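You operate a simulated robot arm through the tools that you are given. There is no shell and no other tool. Be economical: measure what you need, move in short steps, check, and stop when the job is done.

Carry out the task below with a simulated two-armed robot. There is one attempt and no reset: what you move stays moved.

JOB
Fit the gasket strip that the strip card names and press it home.
Fine: plate down, wind the pressure knob till the lamp shows, slacken it, plate up again; nothing pinched.

The check looks at the end state, three seconds after you hand in, the way a careful person would. Anything else that was tipped, shoved, dropped, spilled or broken makes it a failure.

ROBOT AND FRAMES
Two 7-joint arms with fingered hands on one trunk that stands fixed in place. Base frame: the origin is at the foot of the trunk, x ahead of it, y to its left, z up. Units: m, degrees, N and s.
The left shoulder is at [0.056, 0.158, 1.244], the right one opposite. With the tool pointing down near the work surface each hand reaches from about 0.1 to 0.82 m from the base axis, measured 20 degrees to its own side. Payload 4 kg a hand.
The tool frame of a hand sits at the grasp point between the pads (the TCP): z along the fingers, y along the line on which they close. The tips reach 0.03 m beyond it. The gripper opens to 0.104 m. The gripper's body begins 0.035 m behind the TCP. The gripper is a hand of 4 fingers: y runs from the thumb to the fingers, the wrist lies at [-0.015, -0.104, -0.178] in the tool frame, and closing takes about 1.5 s.
Orientation is that of the tool frame in the base frame, as [roll, pitch, yaw] about the fixed x, y, z axes, in that order (R = Rz(yaw) Ry(pitch) Rx(roll)). With the fingers straight down and the wrist toward the robot, the tool's x, y and z point along [0, 1, 0], [1, 0, 0] and [0, 0, -1] of the base frame.

CONTROLS
- The arms move only by the tool jog_arm. It takes "left_rows", "right_rows" or both (then of equal length, played together; a hand with none holds still); each is a list of rows, each a list of 7 numbers: the shift along the tool's x, y, z in m, then the turn, a rotation vector about the tool's x, y, z in degrees, then the finger opening in m, from 0 to 0.104. In form: [[tx, ty, tz, ax, ay, az, claw], ...]. A call has 1 to 20 rows; each row is the pose to reach, as a shift and turn from the pose commanded when the call began, along the tool's axes at that moment. A row lasts 0.2 s, in which the tool goes at most 0.05 m and 8.6 degrees; a call with a longer step from one row to the next is refused whole, and so is a gripper value outside its range. A pose out of reach is approached as far as the arm can. The call stops where the force on the tool passes 80 N (or 10 N more than at its start, if that is more) or the arm is blocked; 0.2 s more then pass. Each finger travels about 0.045 m/s and halts on what it meets, pressing with about 27 N; the grip force reading is that of the motor and also rises with nothing between the fingers. The clock runs only during rows and for 0.2 s after the last one: add rows that repeat a pose to give the fingers time. The reply holds the time, the measured pose of the TCP, the force on the tool along the base axes, the opening and the grip force, in the units named above and with some noise, with the torque about the TCP (base axes, N m) and any sound that the robot's microphone picked up.
- Cameras (640 x 400 px; columns grow to the right, rows downward): "scene" is now at [0.1423, -0.0341, 1.4222]; the picture's right is [-0.42, -0.91, 0.01], its down [-0.44, 0.20, -0.88] and it looks along [0.80, -0.37, -0.48] (base axes); focal length 214 px, centre (320, 200). "left" rides on the left gripper at [-0.061, -0.092, -0.13] in its tool frame; the picture's right is [-0.81, -0.28, 0.52], its down [0.53, -0.71, 0.46] and it looks along [0.24, 0.64, 0.72] (tool axes); focal length 275 px, centre (320, 200). "right" rides on the right gripper at [0.061, -0.092, -0.13] in its tool frame; the picture's right is [-0.81, 0.27, -0.52], its down [-0.53, -0.71, 0.46] and it looks along [-0.24, 0.65, 0.72] (tool axes); focal length 275 px, centre (320, 200). There is no depth. A picture from a camera that has moved, and an enlarged one, comes with that camera's place and axes in the base frame and with its lens. The place of the scene camera against the robot may be out by one fixed shift of up to 0.018 m in any direction.
- get_image(camera): a new picture of that camera. No time passes.
- raise_lower(by): slides the trunk up (or, below 0, down) by that many m; the arms and the scene camera ride with it, the base frame stays. It gives what a move gives, with no picture.
- grasp_type(shape, hand): the hand has 4 fingers and takes this shape, open, in about a second: jaw (thumb against the fingers, like two jaws); tri (thumb and two fingers); tip (a fingertip pinch); poke (one finger out to press); point (the index stretched); flat (the hand flat); cup (the hand cupped); fist (a fist). The gripper value then closes the fingers along that shape, each until it touches; the sizes above hold for jaw. It gives what a move gives, with no picture.
- aim_head(pan, tilt): turns the head with the scene camera to pan (to the left, within 80 degrees either way) and tilt (down, from -29 to 69), counted from straight ahead of the robot. It gives what a move gives.
- zoom(camera, box): a new picture of the part [left, top, right, bottom] of that camera's present view, enlarged. No time passes.
- job_done(): hands the job in; it is judged then, once.

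Go step by step. Nothing tells you positions but the pictures and the camera data: compare them with the known pose of the tool, close in by small moves and look again before you grip or let go. The budget is 120 turns and 78 pictures, counting those below and the enlarged ones. Unless the task says otherwise, let go and move clear before handing in, and close with one line.

The tools are called after "Request:" as name(argument=value, ...) on one line, values as JSON. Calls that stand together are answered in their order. jog_arm: Moves the arms, as the interface text tells. Its arguments: {"type":"object","properties":{"left_rows":{"type":"array"},"right_rows":{"type":"array"}},"required":[]} The other tools are called the same way: raise_lower (by) slides the trunk up or down; grasp_type (shape, hand) gives the hand a shape; aim_head (pan, tilt) turns the head that bears the scene camera; get_image (camera) takes a picture; zoom (camera, box) takes an enlarged picture of a part of a camera's view; job_done () hands the job in.

At the start:

```text
t: 0.0
left_tool_pos: [0.3801, -0.0551, 1.3052]
left_orientation: [-179.9, 0.1, 90.0]
left_force: [-0.8, 0.2, -0.1]
left_moment: [0.0, -0.01, -0.01]
left_finger_gap: 0.1037
left_grasp_force: 0.0
left_shape: jaw
right_tool_pos: [0.3427, -0.3938, 1.2661]
right_orientation: [-180.0, -0.2, 89.8]
right_force: [-0.5, 0.2, 1.2]
right_moment: [-0.02, 0.03, 0.01]
right_finger_gap: 0.1034
right_grasp_force: 0.1
right_shape: jaw
trunk travel left (down, up): [-0.45, 0.057]
head pan, tilt: [-24.8, 27.9]
```

scene: 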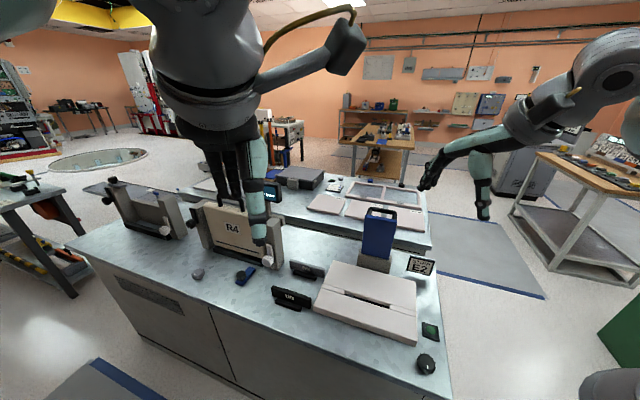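
right: 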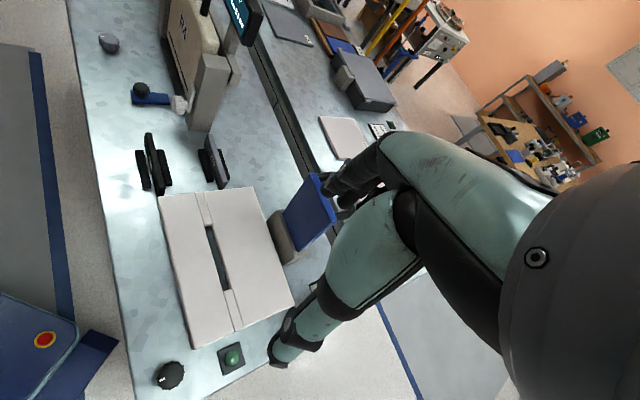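
left: 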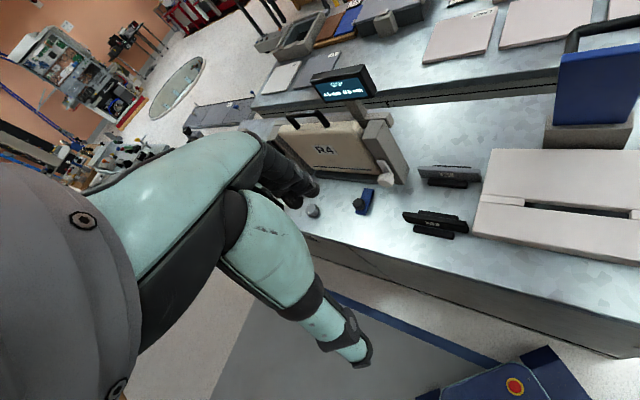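

I see a bench with a white slotted block, a blue plate standing behind it, a lamp and knob at the right, two dark strips, and a screen. I'll enlarge these to read the labels.

Request:
zoom(camera="scene", box=[240, 190, 460, 380])

Request:
zoom(camera="left", box=[260, 60, 500, 240])

Request:
zoom(camera="right", box=[80, 100, 380, 400])

```text
2.11 times, centred on (350, 285) of scene
camera zoom: at [0.1423, -0.0341, 1.4222], right [-0.42, -0.91, 0.01], down [-0.44, 0.2, -0.88], along [0.8, -0.37, -0.48], focal length 452 px, centre (257, 21)
```

zoom: 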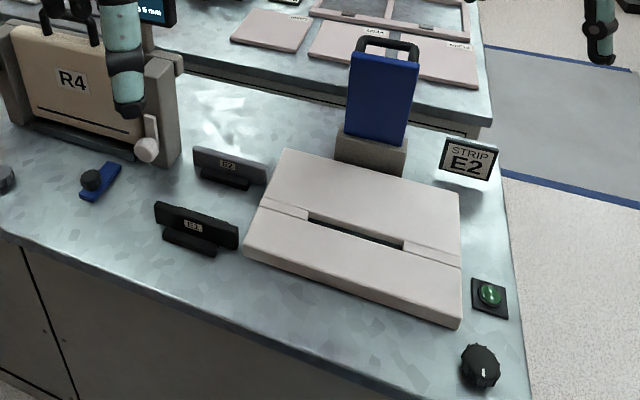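

```text
2.22 times, centred on (380, 150) of left
camera zoom: at [0.2869, -0.1178, 1.4358], right [-0.27, -0.81, -0.52], down [-0.71, 0.53, -0.46], along [0.64, 0.24, -0.72], focal length 612 px, centre (187, 311)
```

zoom: 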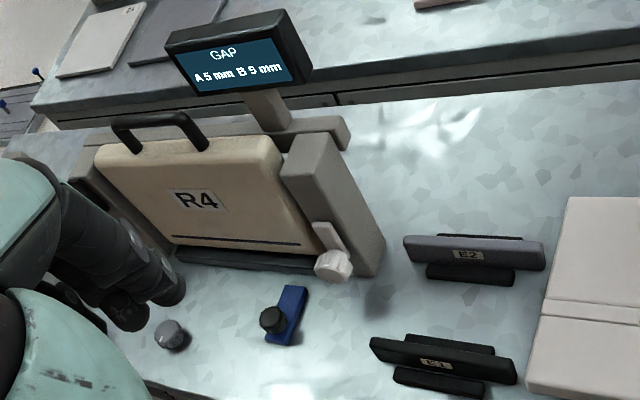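

```text
1.33 times, centred on (230, 250) of right
camera zoom: at [0.2501, -0.3317, 1.3955], right [0.27, -0.81, 0.52], down [-0.71, -0.53, -0.46], along [0.64, -0.24, -0.73], focal length 367 px, centre (440, 133)
```

zoom: 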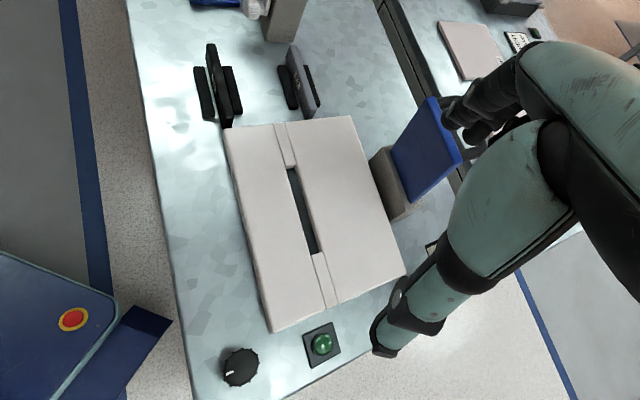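

The card names E2, the grey strip in the rear stand. The slot in the white block runs diagonally in the base frame (about 45°), with the hinged blue press plate behind it. I'll move the left arm aside and bring the right hand, turned 45°, over the area for a closer look.

Request:
jog_arm(left_rows=[[0.04, 0, 0, 0, 0, 0, 0.104], [0.08, 0, 0, 0, 0, 0, 0.104], [0.12, 0, 0, 0, 0, 0, 0.104], [0.16, 0, 0, 0, 0, 0, 0.104], [0.2, 0, 0, 0, 0, 0, 0.104], [0.24, 0, 0, 0, 0, 0, 0.104], [0.28, 0, 0, 0, 0, 0, 0.104], [0.32, 0, 0, 0, 0, 0, 0.104], [0.32, 0, 0, 0, 0, 0, 0.104], [0.32, 0, 0, 0, 0, 0, 0.104], [0.32, 0, 0, 0, 0, 0, 0.104], [0.32, 0, 0, 0, 0, 0, 0.104]], right_rows=[[0, 0, 0, 0, 0, 0, 0.104], [0, 0, 0, 0, 0, 0, 0.104], [0, 0, 0, 0, 0, 0, 0.104], [0, 0, 0, 0, 0, 0, 0.104], [0, 0, 0.02, 0, 0, 6, 0.104], [0.03, 0.02, 0.04, 0, 0, 12, 0.104], [0.06, 0.04, 0.065, 0, 0, 18, 0.104], [0.09, 0.06, 0.09, 0, 0, 24, 0.104], [0.12, 0.08, 0.115, 0, 0, 30, 0.104], [0.15, 0.1, 0.14, 0, 0, 36, 0.104], [0.18, 0.12, 0.16, 0, 0, 42, 0.104], [0.2, 0.137, 0.166, 0, 0, 45, 0.104]])

Request:
get_image(camera="right")

Request:
get_image(camera="scene")

```text
t: 2.6
left_tool_pos: [0.3653, 0.263, 1.3079]
left_orientation: [179.5, 0.0, 90.1]
left_force: [1.1, 0.0, 0.4]
left_moment: [0.04, 0.04, 0.01]
left_finger_gap: 0.104
left_grasp_force: 0.0
left_shape: jaw
right_tool_pos: [0.471, -0.1941, 1.1039]
right_orientation: [179.7, -0.4, 44.8]
right_force: [0.3, 0.0, 0.1]
right_moment: [0.03, 0.02, 0.02]
right_finger_gap: 0.1042
right_grasp_force: 0.1
right_shape: jaw
trunk travel left (down, up): [-0.45, 0.057]
head pan, tilt: [-24.8, 27.9]
```

```text
71 pictures are left
camera right: at [0.4465, -0.0858, 1.2338], right [-0.39, -0.77, 0.51], down [-0.88, 0.13, -0.46], along [0.29, -0.63, -0.72], focal length 275 px, centre (320, 200)
```

right: 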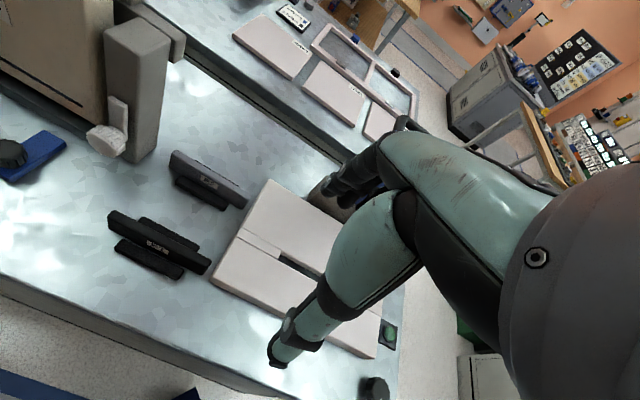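

```text
70 pictures are left
camera scene: at [0.1457, -0.0355, 1.4218], right [-0.42, -0.91, 0.01], down [-0.44, 0.2, -0.88], along [0.8, -0.37, -0.48], focal length 214 px, centre (320, 200)
```

scene: 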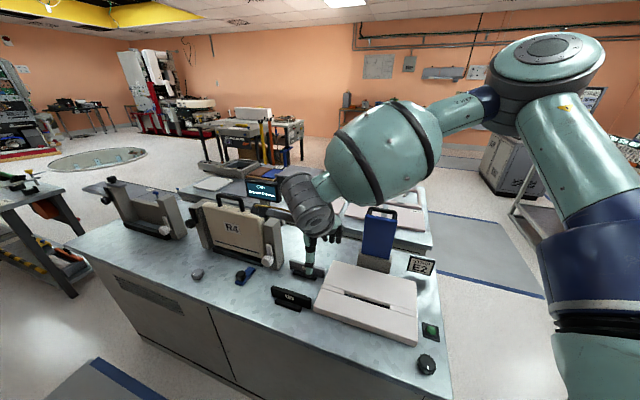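

Request:
zoom(camera="right", box=[80, 120, 400, 320])

Request:
zoom(camera="scene", box=[260, 195, 460, 385])

```text
2.00 times, centred on (240, 220) of right
camera zoom: at [0.4465, -0.0858, 1.2338], right [-0.39, -0.77, 0.51], down [-0.88, 0.13, -0.46], along [0.29, -0.63, -0.72], focal length 551 px, centre (480, 160)
```

zoom: 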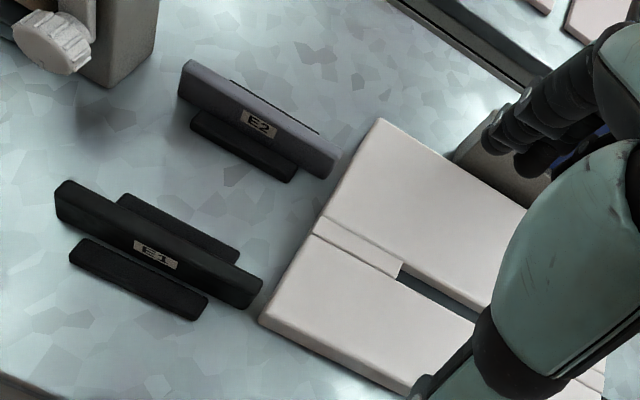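

```text
2.11 times, centred on (360, 290) of scene
camera zoom: at [0.1457, -0.0355, 1.4218], right [-0.42, -0.91, 0.01], down [-0.44, 0.2, -0.88], along [0.8, -0.37, -0.48], focal length 452 px, centre (236, 10)
```

zoom: 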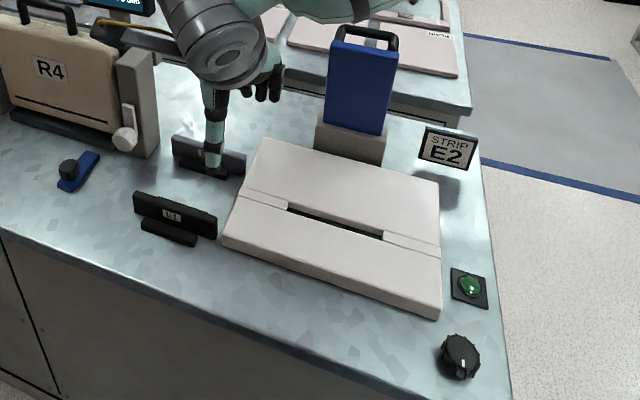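

Request:
zoom(camera="right", box=[150, 140, 270, 220])

Request:
zoom(camera="scene", box=[340, 195, 460, 275])

```text
5.00 times, centred on (210, 180) of right
camera zoom: at [0.4465, -0.0858, 1.2338], right [-0.39, -0.77, 0.51], down [-0.88, 0.13, -0.46], along [0.29, -0.63, -0.72], focal length 1376 px, centre (870, 300)
```

zoom: 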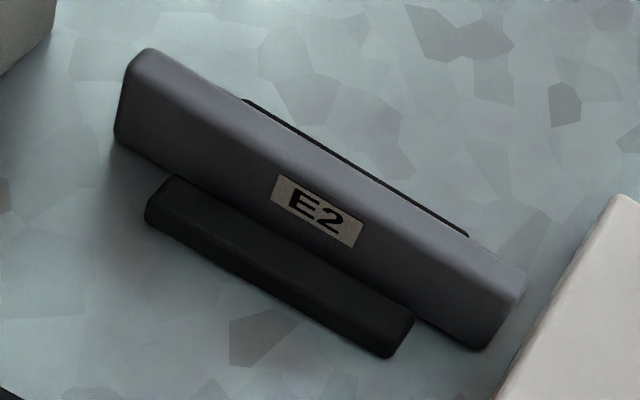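

```text
5.00 times, centred on (400, 235) of scene
camera zoom: at [0.1457, -0.0355, 1.4218], right [-0.42, -0.91, 0.01], down [-0.44, 0.2, -0.88], along [0.8, -0.37, -0.48], focal length 1072 px, centre (-80, 25)
```

zoom: 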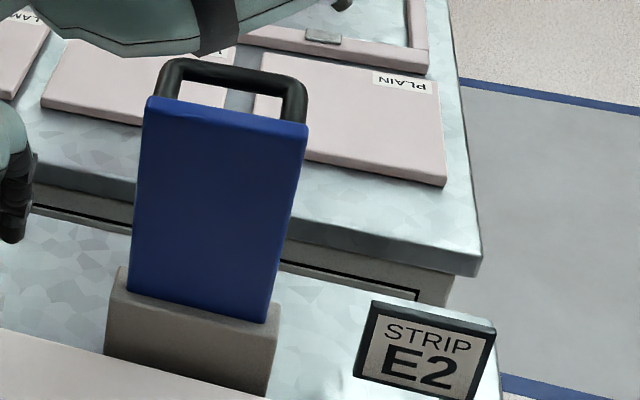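

Request:
zoom(camera="scene", box=[310, 260, 420, 340])

Request:
zoom(camera="scene", box=[400, 300, 460, 385])

```text
5.00 times, centred on (365, 300) of scene
camera zoom: at [0.1457, -0.0355, 1.4218], right [-0.42, -0.91, 0.01], down [-0.44, 0.2, -0.88], along [0.8, -0.37, -0.48], focal length 1072 px, centre (95, -300)
```

zoom: 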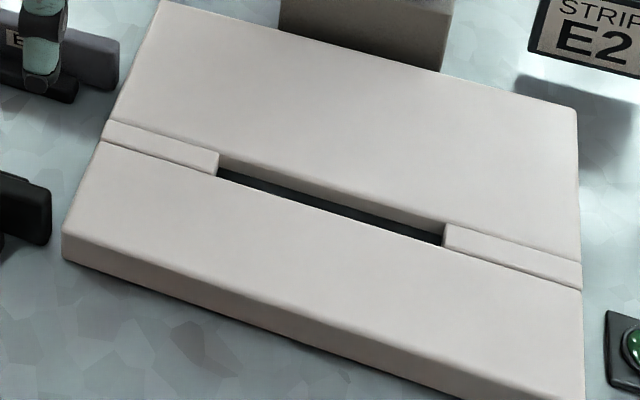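

```text
4.71 times, centred on (430, 342) of scene
camera zoom: at [0.1457, -0.0355, 1.4218], right [-0.42, -0.91, 0.01], down [-0.44, 0.2, -0.88], along [0.8, -0.37, -0.48], focal length 1009 px, centre (-198, -471)
```

zoom: 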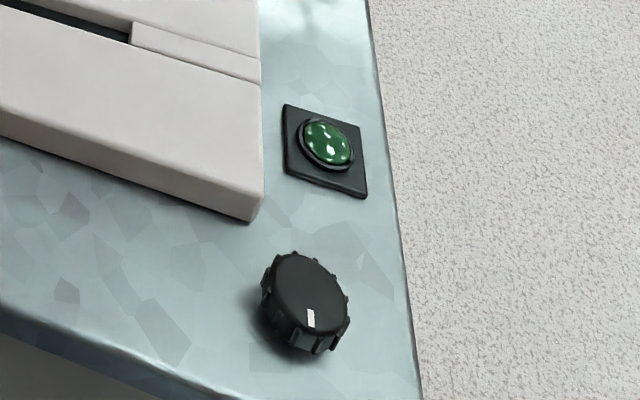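

E2 is a bar of about 0.13 m, held on edge between two low cheeks, centred near (0.685, -0.244), z about 0.82. The slot is about 0.135 × 0.016 m and parallel to it. I'll go above E2 and look.

Request:
jog_arm(right_rows=[[0.017, 0.027, 0.015, 0, 0, 0, 0.104], [0.033, 0.053, 0.035, 0, 0, 0, 0.104], [0.05, 0.08, 0.055, 0, 0, 0, 0.104], [0.067, 0.106, 0.08, 0, 0, 0, 0.104], [0.083, 0.133, 0.1, 0, 0, 0, 0.104], [0.1, 0.16, 0.12, 0, 0, 0, 0.104], [0.1166, 0.186, 0.134, 0, 0, 0, 0.104], [0.1166, 0.186, 0.134, 0, 0, 0, 0.104]])

Request:
get_image(camera="right")

Request:
zoom(camera="scene", box=[220, 170, 400, 290])

```text
t: 4.4
left_tool_pos: [0.3635, 0.2648, 1.3103]
left_orientation: [179.3, 0.0, 90.0]
left_force: [-0.2, -0.4, 1.1]
left_moment: [0.01, 0.05, 0.01]
left_finger_gap: 0.104
left_grasp_force: 0.1
left_shape: jaw
right_tool_pos: [0.626, -0.2873, 1.0143]
right_orientation: [179.6, -0.6, 45.0]
right_force: [0.1, 0.0, 0.1]
right_moment: [-0.03, -0.01, 0.02]
right_finger_gap: 0.1036
right_grasp_force: 0.1
right_shape: jaw
right hand out of reach, approached as far as the arm can: row 4, 5, 6, 7, 8
trunk travel left (down, up): [-0.45, 0.057]
head pan, tilt: [-24.8, 27.9]
```

```text
63 pictures are left
camera right: at [0.603, -0.1781, 1.144], right [-0.39, -0.77, 0.51], down [-0.88, 0.13, -0.47], along [0.29, -0.63, -0.72], focal length 275 px, centre (320, 200)
```

right: 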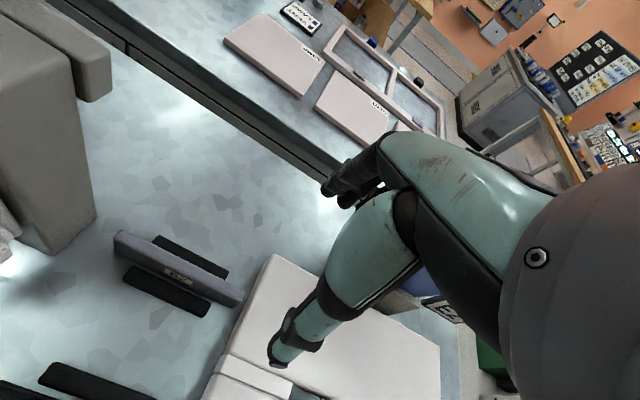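

```text
3.33 times, centred on (310, 230) of scene
camera zoom: at [0.1428, -0.0338, 1.4222], right [-0.42, -0.91, 0.01], down [-0.44, 0.2, -0.88], along [0.8, -0.37, -0.48], focal length 715 px, centre (353, 100)
```

zoom: 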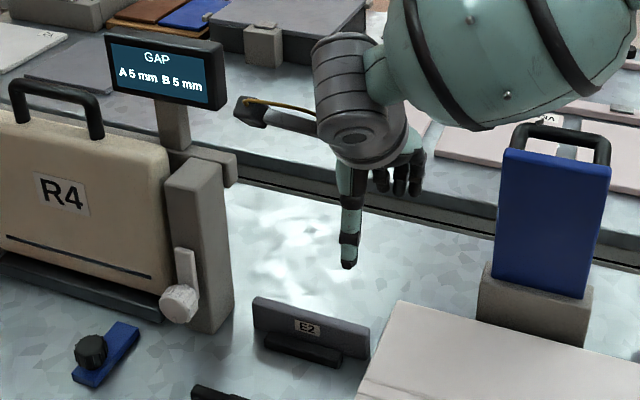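

The right arm can't reach over E2 at this wrist angle, but that angle suits the left arm. I'll retract the right arm up and to the right, then bring the left hand in.

Request:
jog_arm(right_rows=[[-0.02, 0, -0.04, 0, 0, 0, 0.104], [-0.05, 0, -0.075, 0, 0, -2, 0.104], [-0.085, -0.003, -0.1, 0, 0, -8, 0.104], [-0.12, -0.007, -0.125, 0, 0, -14, 0.104], [-0.155, -0.01, -0.15, 0, 0, -20, 0.104], [-0.19, -0.013, -0.17, 0, 0, -26, 0.104], [-0.23, -0.017, -0.18, 0, 0, -32, 0.104], [-0.27, -0.02, -0.19, 0, 0, -38, 0.104], [-0.31, -0.025, -0.2, 0, 0, -45, 0.104], [-0.35, -0.03, -0.2, 0, 0, -45, 0.104], [-0.389, -0.034, -0.2, 0, 0, -45, 0.104], [-0.389, -0.034, -0.2, 0, 0, -45, 0.104]])

```text
t: 7.0
left_tool_pos: [0.3631, 0.2651, 1.3103]
left_orientation: [179.2, 0.0, 90.1]
left_force: [0.1, -1.0, 0.7]
left_moment: [0.02, 0.01, 0.0]
left_finger_gap: 0.1045
left_grasp_force: 0.1
left_shape: jaw
right_tool_pos: [0.3268, -0.5377, 1.2115]
right_orientation: [179.4, -0.1, 89.8]
right_force: [0.5, 0.6, 0.0]
right_moment: [-0.02, 0.0, 0.0]
right_finger_gap: 0.1041
right_grasp_force: 0.1
right_shape: jaw
trunk travel left (down, up): [-0.45, 0.057]
head pan, tilt: [-24.8, 27.9]
```

Request:
jog_arm(left_rows=[[-0.035, 0.02, 0.02, 0, 0, 3, 0.104], [-0.07, 0.04, 0.04, 0, 0, 7, 0.104], [-0.105, 0.06, 0.06, 0, 0, 10, 0.104], [-0.14, 0.08, 0.08, 0, 0, 14, 0.104], [-0.175, 0.1, 0.1, 0, 0, 18, 0.104], [-0.21, 0.12, 0.12, 0, 0, 22, 0.104], [-0.245, 0.14, 0.14, 0, 0, 26, 0.104], [-0.28, 0.16, 0.16, 0, 0, 30, 0.104], [-0.315, 0.18, 0.18, 0, 0, 33, 0.104], [-0.35, 0.2, 0.2, 0, 0, 37, 0.104], [-0.38, 0.22, 0.215, 0, 0, 40, 0.104], [-0.41, 0.24, 0.235, 0, 0, 43, 0.104], [-0.435, 0.257, 0.25, 0, 0, 45, 0.104], [-0.435, 0.257, 0.25, 0, 0, 45, 0.104]])

Request:
get_image(camera="left")

Request:
get_image(camera="scene")

```text
t: 10.0
left_tool_pos: [0.6256, -0.1713, 1.0634]
left_orientation: [179.3, -0.5, 45.1]
left_force: [-0.4, -0.1, 0.0]
left_moment: [-0.03, 0.01, -0.02]
left_finger_gap: 0.1041
left_grasp_force: 0.0
left_shape: jaw
right_tool_pos: [0.325, -0.537, 1.2129]
right_orientation: [179.3, 0.1, 89.9]
right_force: [0.6, 0.1, -0.3]
right_moment: [-0.02, 0.02, -0.02]
right_finger_gap: 0.104
right_grasp_force: 0.1
right_shape: jaw
trunk travel left (down, up): [-0.45, 0.057]
head pan, tilt: [-24.8, 27.9]
```

```text
61 pictures are left
camera left: at [0.5138, -0.1499, 1.1918], right [-0.76, -0.38, -0.53], down [-0.12, 0.88, -0.46], along [0.64, -0.28, -0.72], focal length 275 px, centre (320, 200)
```

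left: 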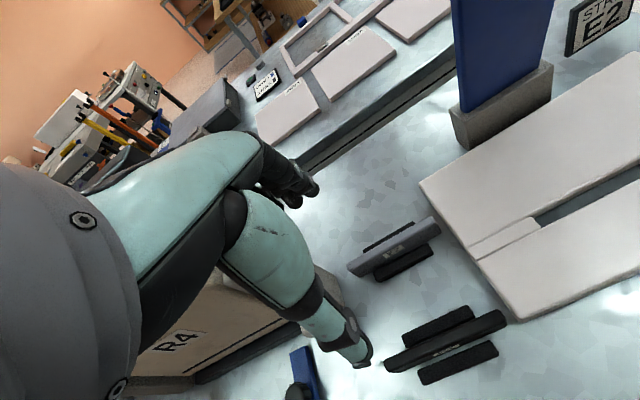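

```text
60 pictures are left
camera scene: at [0.1423, -0.0331, 1.4223], right [-0.42, -0.91, 0.01], down [-0.44, 0.19, -0.88], along [0.8, -0.37, -0.48], focal length 214 px, centre (320, 200)
```

scene: 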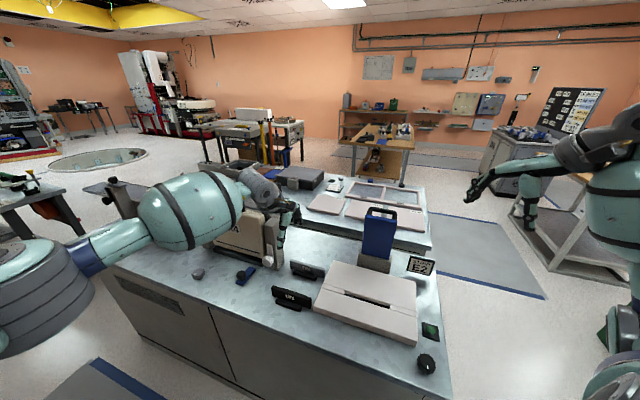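

Request:
zoom(camera="left", box=[330, 200, 460, 290])

Request:
zoom(camera="left", box=[400, 0, 640, 330])

```text
4.44 times, centred on (395, 245) of left
camera zoom: at [0.5138, -0.1499, 1.1918], right [-0.76, -0.38, -0.53], down [-0.12, 0.88, -0.46], along [0.64, -0.28, -0.72], focal length 1224 px, centre (-13, 0)
```

zoom: 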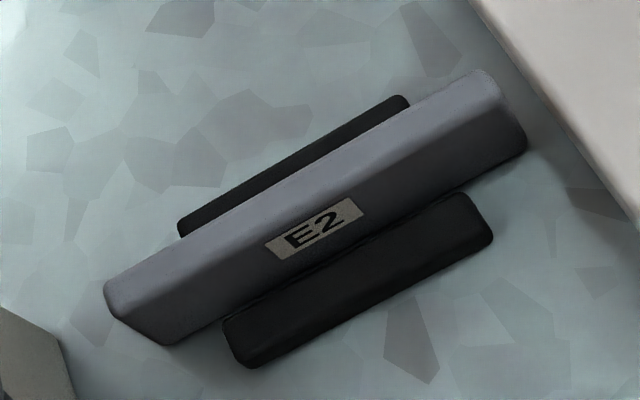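

```text
1.21 times, centred on (520, 165) of left
camera zoom: at [0.5138, -0.1499, 1.1918], right [-0.76, -0.38, -0.53], down [-0.12, 0.88, -0.46], along [0.64, -0.28, -0.72], focal length 334 px, centre (78, 242)
```

zoom: 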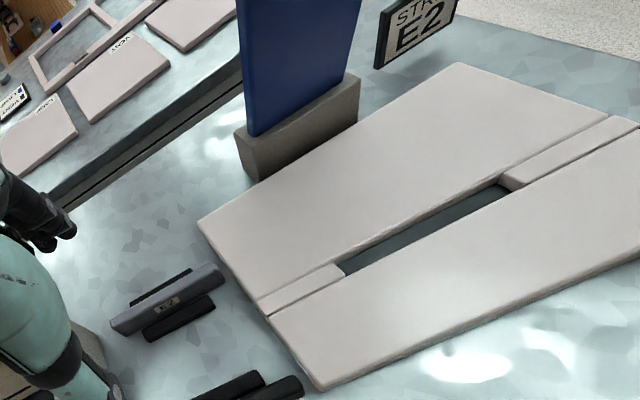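

Request:
jog_arm(left_rows=[[-0.002, 0.02, 0.03, 0, 0, 0, 0.104], [-0.005, 0.04, 0.06, 0, 0, 0, 0.09], [-0.008, 0.06, 0.09, 0, 0, 0, 0.08], [-0.011, 0.084, 0.12, 0, 0, 0, 0.07], [-0.011, 0.084, 0.133, 0, 0, 0, 0.06], [-0.011, 0.084, 0.133, 0, 0, 0, 0.06]])

Request:
get_image(camera="left")

Request:
zoom(camera="scene", box=[240, 190, 360, 320])

```text
t: 11.4
left_tool_pos: [0.6461, -0.2117, 0.945]
left_orientation: [179.5, -0.5, 45.1]
left_force: [-0.6, -0.3, -0.6]
left_moment: [-0.01, 0.01, 0.01]
left_finger_gap: 0.0602
left_grasp_force: 0.0
left_shape: jaw
left hand out of reach, approached as far as the arm can: row 3, 4, 5, 6
right_tool_pos: [0.3263, -0.5368, 1.2118]
right_orientation: [179.4, 0.0, 89.9]
right_force: [-0.2, 0.0, -1.0]
right_moment: [-0.02, 0.01, 0.01]
right_finger_gap: 0.1038
right_grasp_force: 0.1
right_shape: jaw
trunk travel left (down, up): [-0.45, 0.057]
head pan, tilt: [-24.8, 27.9]
```

```text
57 pictures are left
camera left: at [0.5352, -0.1905, 1.0744], right [-0.76, -0.38, -0.52], down [-0.12, 0.88, -0.46], along [0.64, -0.28, -0.72], focal length 275 px, centre (320, 200)
```

left: 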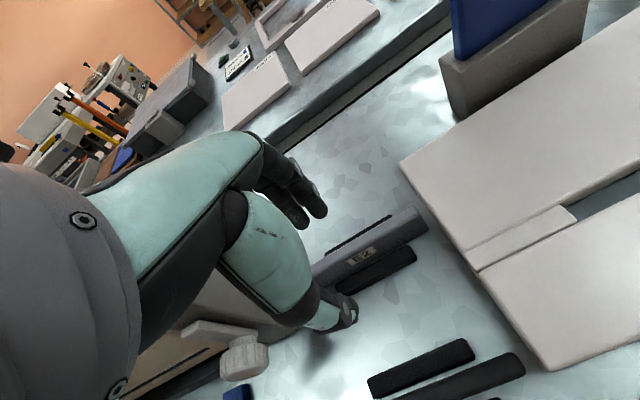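

```text
3.08 times, centred on (300, 255) of scene
camera zoom: at [0.1429, -0.0327, 1.4222], right [-0.42, -0.91, 0.01], down [-0.44, 0.19, -0.88], along [0.8, -0.37, -0.48], focal length 660 px, centre (382, 31)
```

zoom: 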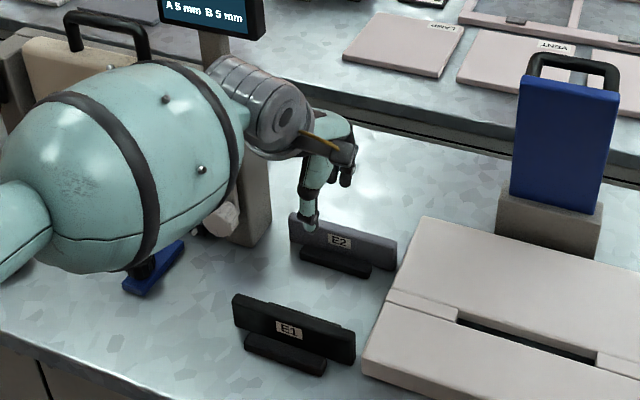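

The left hand stops a few cm short. I'll raise the hand and then lower the trunk 0.15 m so the shoulder sits closer.

Request:
jog_arm(left_rows=[[0, 0, -0.04, 0, 0, 0, 0.07], [0, 0, -0.08, 0, 0, 0, 0.07], [0, -0.01, -0.12, 0, 0, 0, 0.07], [0, -0.02, -0.15, 0, 0, 0, 0.07]], right_rows=[[0, 0, -0.03, 0, 0, 0, 0.104], [0, 0, -0.06, 0, 0, 0, 0.104], [0, 0, -0.09, 0, 0, 0, 0.104], [0, 0, -0.1, 0, 0, 0, 0.104]])

Request:
raise_lower(by=-0.15)

```text
t: 12.4
left_tool_pos: [0.6263, -0.1938, 1.0964]
left_orientation: [179.6, -0.5, 45.1]
left_force: [-0.1, 0.1, -1.1]
left_moment: [-0.01, 0.02, 0.01]
left_finger_gap: 0.0699
left_grasp_force: 0.0
left_shape: jaw
right_tool_pos: [0.3261, -0.5368, 1.3129]
right_orientation: [178.8, -0.1, 89.9]
right_force: [0.2, -0.1, -0.1]
right_moment: [-0.01, 0.01, 0.0]
right_finger_gap: 0.104
right_grasp_force: 0.0
right_shape: jaw
trunk travel left (down, up): [-0.45, 0.057]
head pan, tilt: [-24.8, 27.9]
```

```text
t: 14.2
left_tool_pos: [0.6268, -0.1954, 0.9449]
left_orientation: [179.5, -0.4, 45.1]
left_force: [-0.8, -0.1, -0.7]
left_moment: [0.0, 0.05, 0.01]
left_finger_gap: 0.0697
left_grasp_force: 0.0
left_shape: jaw
right_tool_pos: [0.3241, -0.539, 1.1624]
right_orientation: [179.2, -0.1, 89.9]
right_force: [1.5, 0.6, 0.6]
right_moment: [-0.01, -0.02, 0.02]
right_finger_gap: 0.1042
right_grasp_force: 0.0
right_shape: jaw
trunk travel left (down, up): [-0.3, 0.207]
head pan, tilt: [-24.8, 27.9]
```

Request:
jog_arm(left_rows=[[0.002, 0.03, 0, 0, 0, 0, 0.07], [0.006, 0.066, 0, 0, 0, 0, 0.07], [0.006, 0.066, 0, 0, 0, 0, 0.07]])

Request:
get_image(camera="left")

Request:
get_image(camera="scene")

```text
t: 14.9
left_tool_pos: [0.6506, -0.2164, 0.9449]
left_orientation: [179.6, -0.6, 45.1]
left_force: [-0.3, -0.2, -0.1]
left_moment: [0.01, -0.01, -0.01]
left_finger_gap: 0.0695
left_grasp_force: 0.2
left_shape: jaw
left hand out of reach, approached as far as the arm can: row 2, 3
right_tool_pos: [0.3239, -0.539, 1.1608]
right_orientation: [179.1, -0.2, 90.0]
right_force: [0.2, 0.1, 0.2]
right_moment: [0.03, 0.0, 0.02]
right_finger_gap: 0.1043
right_grasp_force: 0.1
right_shape: jaw
trunk travel left (down, up): [-0.3, 0.207]
head pan, tilt: [-24.8, 27.9]
```

```text
55 pictures are left
camera left: at [0.5402, -0.1958, 1.0734], right [-0.76, -0.38, -0.53], down [-0.12, 0.88, -0.46], along [0.64, -0.28, -0.72], focal length 275 px, centre (320, 200)
```

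left: 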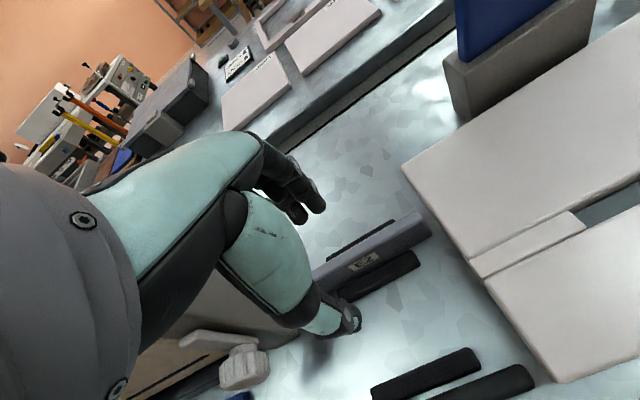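

```text
54 pictures are left
camera scene: at [0.1406, -0.0347, 1.2714], right [-0.42, -0.91, 0.01], down [-0.44, 0.2, -0.88], along [0.8, -0.37, -0.48], focal length 214 px, centre (320, 200)
```

scene: 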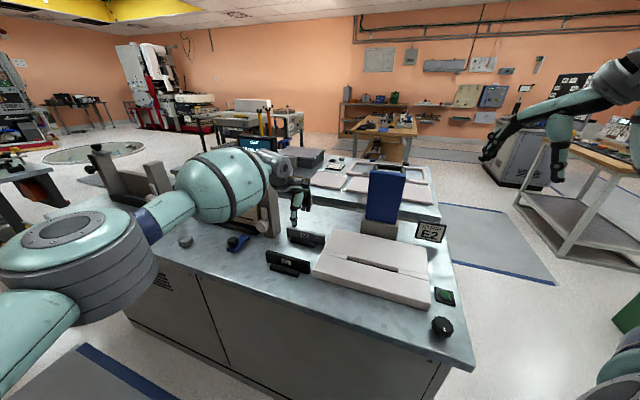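

The left arm is limited by its extension. The right arm is closer, so I'll try it with the hand tilted about the closing axis, which keeps the pads flush with the strip while bringing the wrist nearer. First I'll clear the left arm, then bring in the right.

Request:
jog_arm(left_rows=[[0, 0, -0.045, 0, 0, 0, 0.104], [0, -0.03, -0.08, 0, 0, 0, 0.104], [0.01, -0.07, -0.1, 0, 0, 0, 0.104], [0.02, -0.11, -0.12, 0, 0, -4, 0.104], [0.035, -0.15, -0.14, 0, 0, -8, 0.104], [0.05, -0.19, -0.16, 0, 0, -12, 0.104], [0.06, -0.23, -0.18, 0, 0, -16, 0.104], [0.07, -0.27, -0.2, 0, 0, -20, 0.104], [0.08, -0.31, -0.2, 0, 0, -24, 0.104], [0.09, -0.35, -0.2, 0, 0, -28, 0.104], [0.1, -0.39, -0.2, 0, 0, -32, 0.104], [0.11, -0.43, -0.2, 0, 0, -36, 0.104], [0.12, -0.47, -0.2, 0, 0, -40, 0.104], [0.128, -0.505, -0.2, 0, 0, -45, 0.104], [0.128, -0.505, -0.2, 0, 0, -45, 0.104], [0.128, -0.505, -0.2, 0, 0, -45, 0.104]], right_rows=[[0, 0, 0, 0, 0, 0, 0.104], [0, 0, 0, 0, 0, 0, 0.104], [0, 0, 0, 0, 0, 0, 0.104], [0, 0, 0, 0, 0, 0, 0.104], [0, 0, 0, 0, 0, 0, 0.104], [0, 0, 0, 0, 0, 0, 0.104], [0.025, 0.028, 0.01, 0, 0, 5, 0.1], [0.05, 0.056, 0.02, 0, 0, 10, 0.1], [0.075, 0.084, 0.03, 0, 0, 15, 0.09], [0.1, 0.112, 0.04, 0, 0, 20, 0.08], [0.125, 0.14, 0.05, 0, 0, 25, 0.08], [0.15, 0.168, 0.06, 0, 0, 30, 0.08], [0.175, 0.195, 0.07, 0, 0, 35, 0.08], [0.2, 0.223, 0.08, 0, 0, 40, 0.08], [0.22, 0.25, 0.08, 0, 0, 45, 0.08], [0.22, 0.25, 0.08, 0, 0, 45, 0.08]])

Request:
jog_arm(right_rows=[[0, 0, 0, 0, 7.5, 0, 0.08], [0, 0, 0, 0, 15, 0, 0.08], [0, 0, 0, 0, 22.5, 0, 0.08], [0, 0, 0, 0, 30, 0, 0.08], [0, 0, 0, 0, 30, 0, 0.08]])

Request:
get_image(camera="right")

```text
t: 18.4
left_tool_pos: [0.378, 0.2325, 1.1427]
left_orientation: [179.3, -0.1, 90.1]
left_force: [-0.7, -0.6, 0.0]
left_moment: [0.01, -0.02, -0.03]
left_finger_gap: 0.1037
left_grasp_force: 0.0
left_shape: jaw
left hand out of reach, approached as far as the arm can: row 1
right_tool_pos: [0.5735, -0.3196, 1.0846]
right_orientation: [179.6, -0.6, 44.9]
right_force: [-1.0, -0.2, 0.5]
right_moment: [0.01, 0.01, 0.02]
right_finger_gap: 0.0801
right_grasp_force: 0.1
right_shape: jaw
trunk travel left (down, up): [-0.3, 0.207]
head pan, tilt: [-24.8, 27.9]
```

```text
t: 19.6
left_tool_pos: [0.3784, 0.2322, 1.1409]
left_orientation: [179.3, 0.0, 90.1]
left_force: [0.0, 0.3, 0.6]
left_moment: [-0.03, 0.01, 0.01]
left_finger_gap: 0.1035
left_grasp_force: 0.2
left_shape: jaw
right_tool_pos: [0.5761, -0.3178, 1.0846]
right_orientation: [179.6, -30.7, 45.2]
right_force: [0.3, -0.5, 0.5]
right_moment: [0.01, 0.0, 0.03]
right_finger_gap: 0.0803
right_grasp_force: 0.1
right_shape: jaw
trunk travel left (down, up): [-0.3, 0.207]
head pan, tilt: [-24.8, 27.9]
```

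```text
53 pictures are left
camera right: at [0.4992, -0.2609, 1.2263], right [-0.49, -0.87, 0.04], down [-0.66, 0.34, -0.67], along [0.57, -0.35, -0.74], focal length 275 px, centre (320, 200)
```

right: 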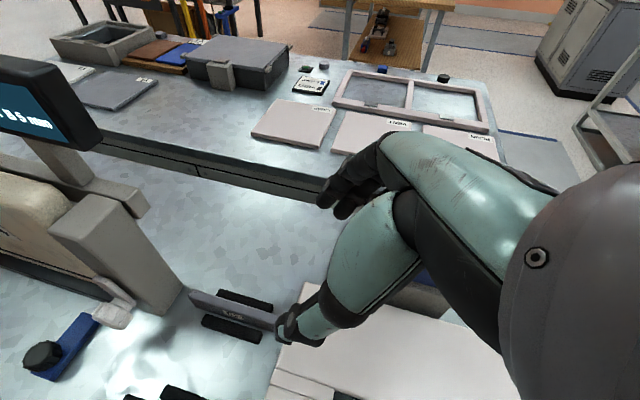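

Request:
jog_arm(right_rows=[[0.01, 0.004, 0.035, 0, 0, 0, 0.08], [0.019, 0.008, 0.07, 0, 0, 0, 0.08], [0.028, 0.011, 0.105, 0, 0, 0, 0.08], [0.035, 0.014, 0.14, 0, 0, 0, 0.08], [0.042, 0.0156, 0.18, 0, 0, 0, 0.07], [0.042, 0.0156, 0.18, 0, 0, 0, 0.07]])

Request:
get_image(camera="right")

Request:
zoom(camera="scene", box=[260, 180, 360, 290])

```text
t: 20.9
left_tool_pos: [0.3779, 0.2318, 1.1413]
left_orientation: [179.2, -0.1, 90.2]
left_force: [-0.8, 0.5, -0.1]
left_moment: [-0.01, -0.03, 0.0]
left_finger_gap: 0.1037
left_grasp_force: 0.0
left_shape: jaw
right_tool_pos: [0.6772, -0.2391, 0.9515]
right_orientation: [179.5, -30.6, 45.0]
right_force: [0.1, 0.7, 0.0]
right_moment: [-0.02, 0.01, -0.01]
right_finger_gap: 0.0703
right_grasp_force: 0.1
right_shape: jaw
trunk travel left (down, up): [-0.3, 0.207]
head pan, tilt: [-24.8, 27.9]
```

```text
52 pictures are left
camera right: at [0.6003, -0.1817, 1.0938], right [-0.49, -0.87, 0.03], down [-0.66, 0.34, -0.67], along [0.57, -0.35, -0.74], focal length 275 px, centre (320, 200)
```

right: 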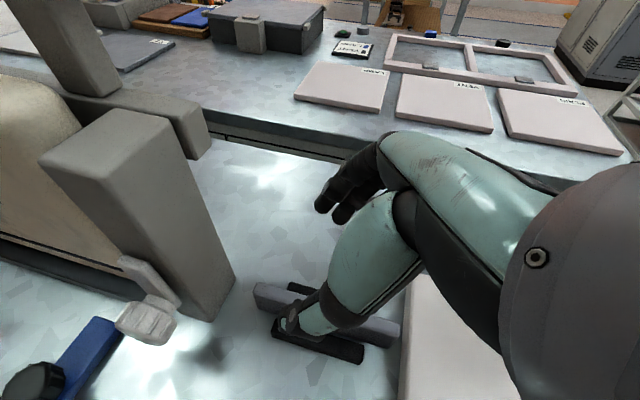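

```text
3.64 times, centred on (310, 235) of scene
camera zoom: at [0.1396, -0.0342, 1.2716], right [-0.42, -0.91, 0.01], down [-0.44, 0.2, -0.88], along [0.8, -0.37, -0.48], focal length 780 px, centre (356, 73)
```

zoom: 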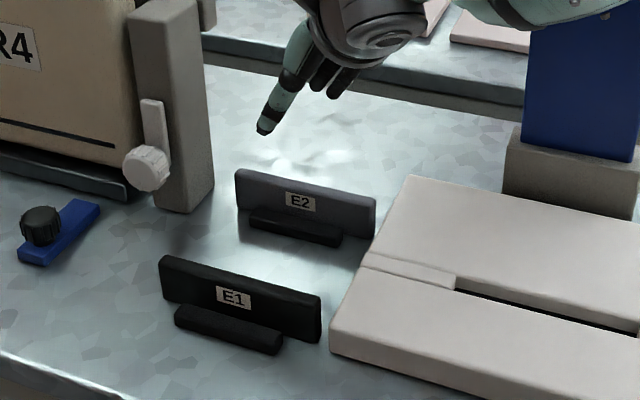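

Request:
zoom(camera="right", box=[230, 260, 430, 385])

```text
3.20 times, centred on (330, 322) of right
camera zoom: at [0.6003, -0.1817, 1.0938], right [-0.49, -0.87, 0.03], down [-0.66, 0.34, -0.67], along [0.57, -0.35, -0.74], focal length 881 px, centre (288, -192)
```

zoom: 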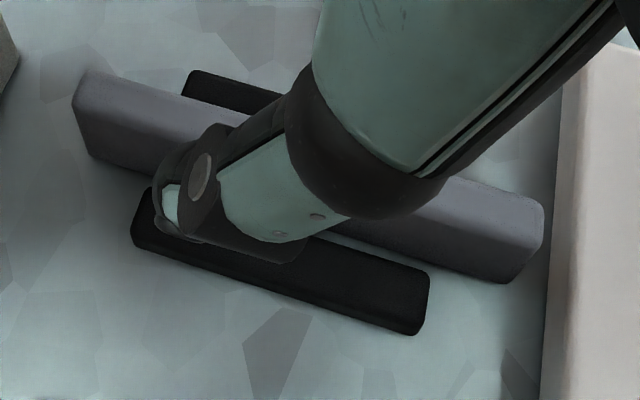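

The hand reaches over E2 and is centred to within a few mm. I'll descend straight with open fingers so the tips sit about 2 cm below the strip's top.

Request:
jog_arm(right_rows=[[-0.012, 0, 0.021, 0, 0, 0, 0.07], [-0.025, 0, 0.042, 0, 0, 0, 0.07], [-0.037, 0, 0.063, 0, 0, 0, 0.07], [-0.0435, 0, 0.0735, 0, 0, 0, 0.07], [-0.0496, 0, 0.0839, 0, 0, 0, 0.07], [-0.0496, 0, 0.0839, 0, 0, 0, 0.07]])

Request:
get_image(camera="right")

Request:
zoom(camera="scene", box=[260, 190, 360, 270])

```text
t: 22.4
left_tool_pos: [0.3784, 0.2312, 1.1409]
left_orientation: [179.2, 0.0, 90.1]
left_force: [-0.7, -0.1, -0.3]
left_moment: [-0.01, 0.01, 0.02]
left_finger_gap: 0.1037
left_grasp_force: 0.1
left_shape: jaw
right_tool_pos: [0.6732, -0.2446, 0.8573]
right_orientation: [179.7, -30.7, 45.2]
right_force: [0.0, -0.1, 0.0]
right_moment: [-0.03, 0.01, -0.03]
right_finger_gap: 0.0703
right_grasp_force: 0.0
right_shape: jaw
right hand out of reach, approached as far as the arm can: row 5, 6
trunk travel left (down, up): [-0.3, 0.207]
head pan, tilt: [-24.8, 27.9]
```

```text
49 pictures are left
camera right: at [0.5964, -0.1877, 0.9998], right [-0.49, -0.87, 0.03], down [-0.66, 0.34, -0.67], along [0.57, -0.35, -0.74], focal length 275 px, centre (320, 200)
```

right: 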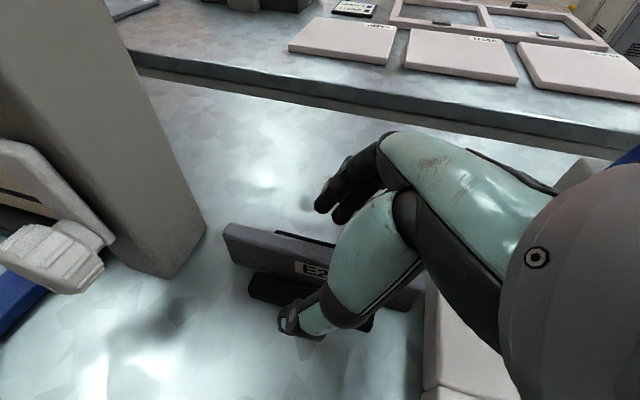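

```text
5.00 times, centred on (310, 230) of scene
camera zoom: at [0.1409, -0.0339, 1.2714], right [-0.42, -0.91, 0.01], down [-0.44, 0.2, -0.88], along [0.8, -0.37, -0.48], focal length 1072 px, centre (370, 50)
```

zoom: 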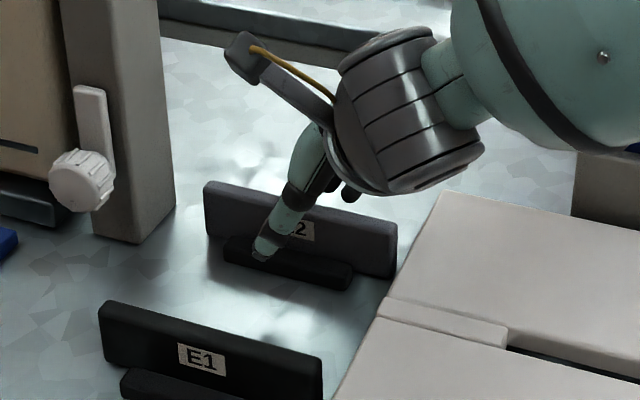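

Request:
jog_arm(right_rows=[[0, 0, 0, 0, 0, 0, 0.05], [0, 0, 0, 0, 0, 0, 0.035], [0, 0, 0, 0, 0, 0, 0.025], [0, 0, 0, 0, 0, 0, 0.015], [0, 0, 0, 0, 0, 0, 0.008], [0, 0, 0, 0, 0, 0, 0.004], [0, 0, 0, 0, 0, 0, 0.004], [0, 0, 0, 0, 0, 0, 0.004]])

Request:
zoom(camera="right", box=[200, 140, 460, 360])

```text
t: 24.1
left_tool_pos: [0.378, 0.2316, 1.1403]
left_orientation: [179.3, 0.0, 90.1]
left_force: [-0.1, 0.4, 0.0]
left_moment: [-0.01, 0.01, -0.01]
left_finger_gap: 0.1038
left_grasp_force: 0.1
left_shape: jaw
right_tool_pos: [0.6741, -0.2451, 0.8577]
right_orientation: [179.5, -30.5, 45.2]
right_force: [-0.3, -0.7, -0.1]
right_moment: [-0.01, -0.01, 0.05]
right_finger_gap: 0.0087
right_grasp_force: 26.6
right_shape: jaw
trunk travel left (down, up): [-0.3, 0.207]
head pan, tilt: [-24.8, 27.9]
```

```text
1.82 times, centred on (330, 250) of right
camera zoom: at [0.5965, -0.1879, 0.9999], right [-0.49, -0.87, 0.03], down [-0.66, 0.34, -0.67], along [0.57, -0.35, -0.74], focal length 500 px, centre (302, 109)
```

zoom: 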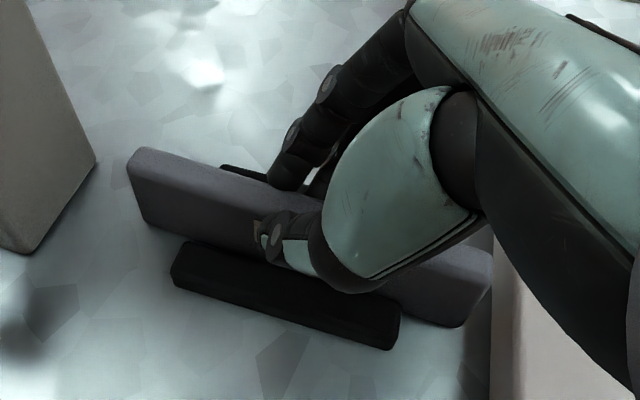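

The grip closed on the strip (8.7 mm, 26.6 N). I'll lift straight up and check that the stand stays behind.

Request:
jog_arm(right_rows=[[0.005, 0, -0.0086, 0, 0, 0, 0.0], [0.01, 0, -0.0172, 0, 0, 0, 0.0], [0.015, 0, -0.0258, 0, 0, 0, 0.0], [0.0255, 0, -0.043, 0, 0, 0, 0.0], [0.0357, 0, -0.0602, 0, 0, 0, 0.0], [0.0459, 0, -0.0774, 0, 0, 0, 0.0], [0.0561, 0, -0.0946, 0, 0, 0, 0.0], [0.0561, 0, -0.0946, 0, 0, 0, 0.0]])

Request:
get_image(camera="right")

Request:
zoom(camera="scene", box=[250, 170, 450, 330])

```text
t: 25.9
left_tool_pos: [0.3789, 0.2307, 1.1408]
left_orientation: [179.3, 0.0, 90.1]
left_force: [-0.6, -0.1, -0.7]
left_moment: [0.01, 0.02, -0.01]
left_finger_gap: 0.1036
left_grasp_force: 0.2
left_shape: jaw
right_tool_pos: [0.6726, -0.2447, 0.9677]
right_orientation: [179.5, -30.5, 45.1]
right_force: [-0.7, 0.2, -0.4]
right_moment: [-0.01, 0.01, 0.01]
right_finger_gap: 0.0087
right_grasp_force: 26.9
right_shape: jaw
trunk travel left (down, up): [-0.3, 0.207]
head pan, tilt: [-24.8, 27.9]
```

```text
46 pictures are left
camera right: at [0.5966, -0.187, 1.1095], right [-0.49, -0.87, 0.04], down [-0.66, 0.34, -0.67], along [0.57, -0.35, -0.74], focal length 275 px, centre (320, 200)
```

right: 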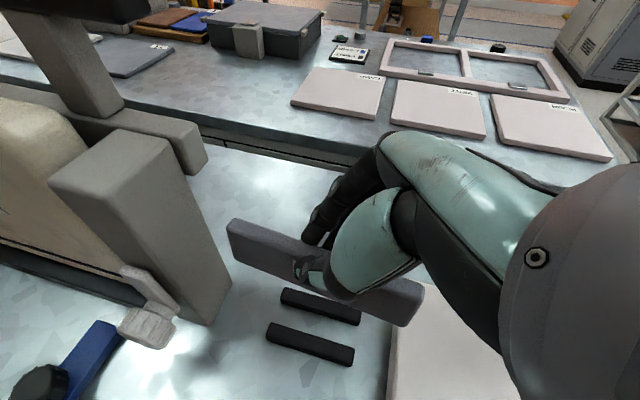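

```text
2.50 times, centred on (350, 250) of scene
camera zoom: at [0.1412, -0.0342, 1.2714], right [-0.42, -0.91, 0.01], down [-0.44, 0.2, -0.88], along [0.8, -0.37, -0.48], focal length 536 px, centre (245, 75)
```

zoom: 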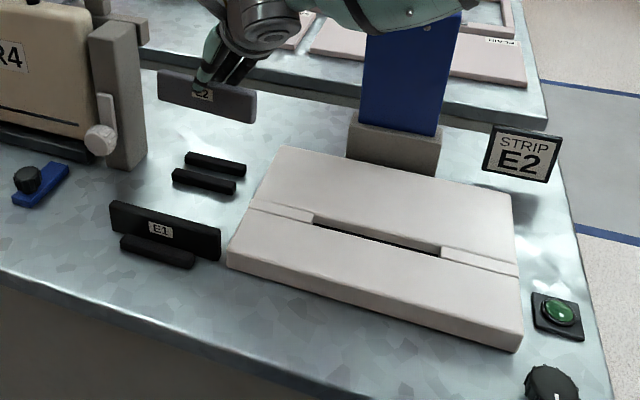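

E2 is lifted cleanly and the stand stayed put. Now I'll carry it over the slot, centred near (0.476, -0.346), staying high.

Request:
jog_arm(right_rows=[[-0.02, -0.009, -0.012, 0, 0, 0, 0.0], [-0.05, -0.02, -0.03, 0, 0, 0, 0.0], [-0.085, -0.032, -0.05, 0, 0, 0, 0.0], [-0.12, -0.044, -0.071, 0, 0, 0, 0.0], [-0.155, -0.056, -0.091, 0, 0, 0, 0.0], [-0.175, -0.064, -0.103, 0, 0, 0, 0.0], [-0.186, -0.0677, -0.11, 0, 0, 0, 0.0], [-0.186, -0.0677, -0.11, 0, 0, 0, 0.0]])

Request:
get_image(camera="right")

Request:
zoom(camera="scene", box=[300, 170, 460, 330])

```text
t: 27.8
left_tool_pos: [0.3794, 0.2333, 1.1402]
left_orientation: [179.3, 0.0, 90.0]
left_force: [0.0, -0.2, -0.6]
left_moment: [0.03, 0.01, -0.01]
left_finger_gap: 0.1038
left_grasp_force: 0.1
left_shape: jaw
right_tool_pos: [0.4722, -0.3478, 0.9685]
right_orientation: [179.5, -30.5, 45.3]
right_force: [-0.5, -0.1, -0.1]
right_moment: [-0.02, -0.01, -0.02]
right_finger_gap: 0.0086
right_grasp_force: 27.4
right_shape: jaw
trunk travel left (down, up): [-0.3, 0.207]
head pan, tilt: [-24.8, 27.9]
```

```text
44 pictures are left
camera right: at [0.3964, -0.2896, 1.1096], right [-0.48, -0.87, 0.04], down [-0.66, 0.34, -0.67], along [0.57, -0.35, -0.74], focal length 275 px, centre (320, 200)
```

right: 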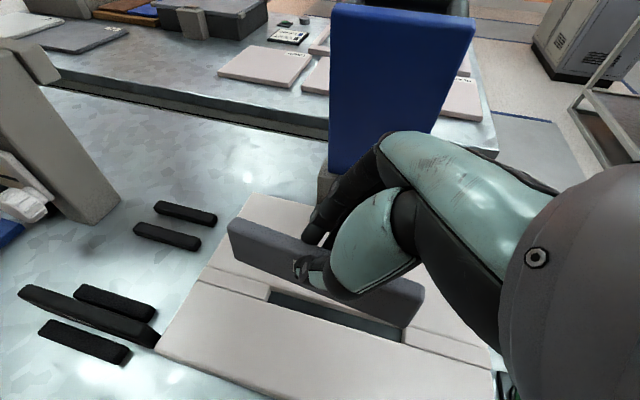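

```text
2.50 times, centred on (380, 250) of scene
camera zoom: at [0.1407, -0.0338, 1.2714], right [-0.42, -0.91, 0.01], down [-0.44, 0.2, -0.88], along [0.8, -0.37, -0.48], focal length 536 px, centre (170, 75)
```

zoom: 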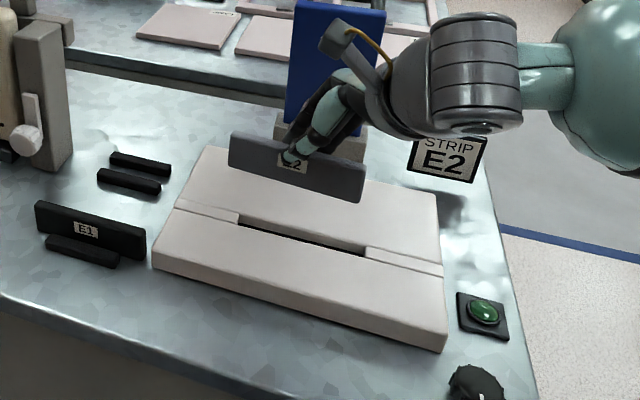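

Request:
zoom(camera="right", box=[200, 200, 460, 363])

Request:
zoom(camera="scene", box=[340, 210, 430, 290])

```text
2.45 times, centred on (330, 282) of right
camera zoom: at [0.3964, -0.2896, 1.1096], right [-0.48, -0.87, 0.04], down [-0.66, 0.34, -0.67], along [0.57, -0.35, -0.74], focal length 676 px, centre (296, 0)
```

zoom: 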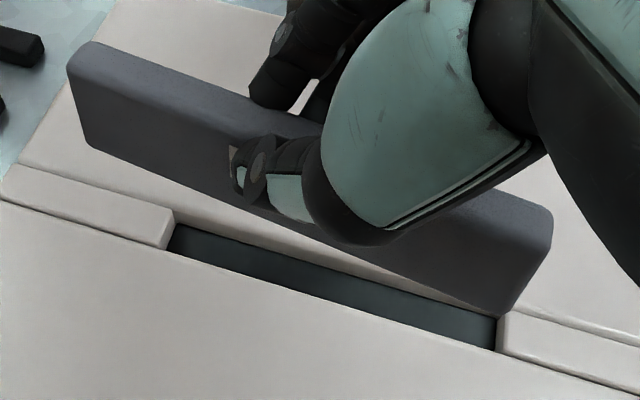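

```text
5.00 times, centred on (385, 250) of scene
camera zoom: at [0.1407, -0.0338, 1.2714], right [-0.42, -0.91, 0.01], down [-0.44, 0.2, -0.88], along [0.8, -0.37, -0.48], focal length 1072 px, centre (-5, -50)
```

zoom: 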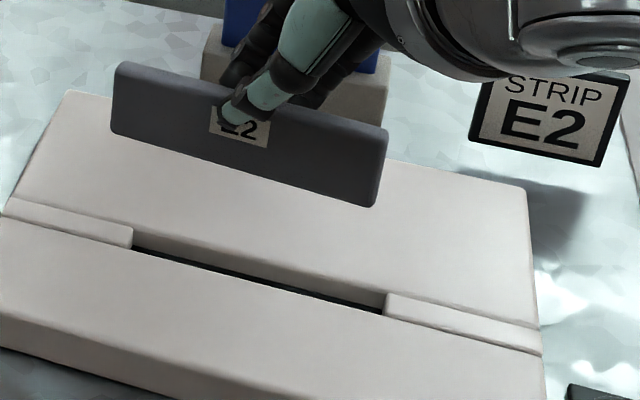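

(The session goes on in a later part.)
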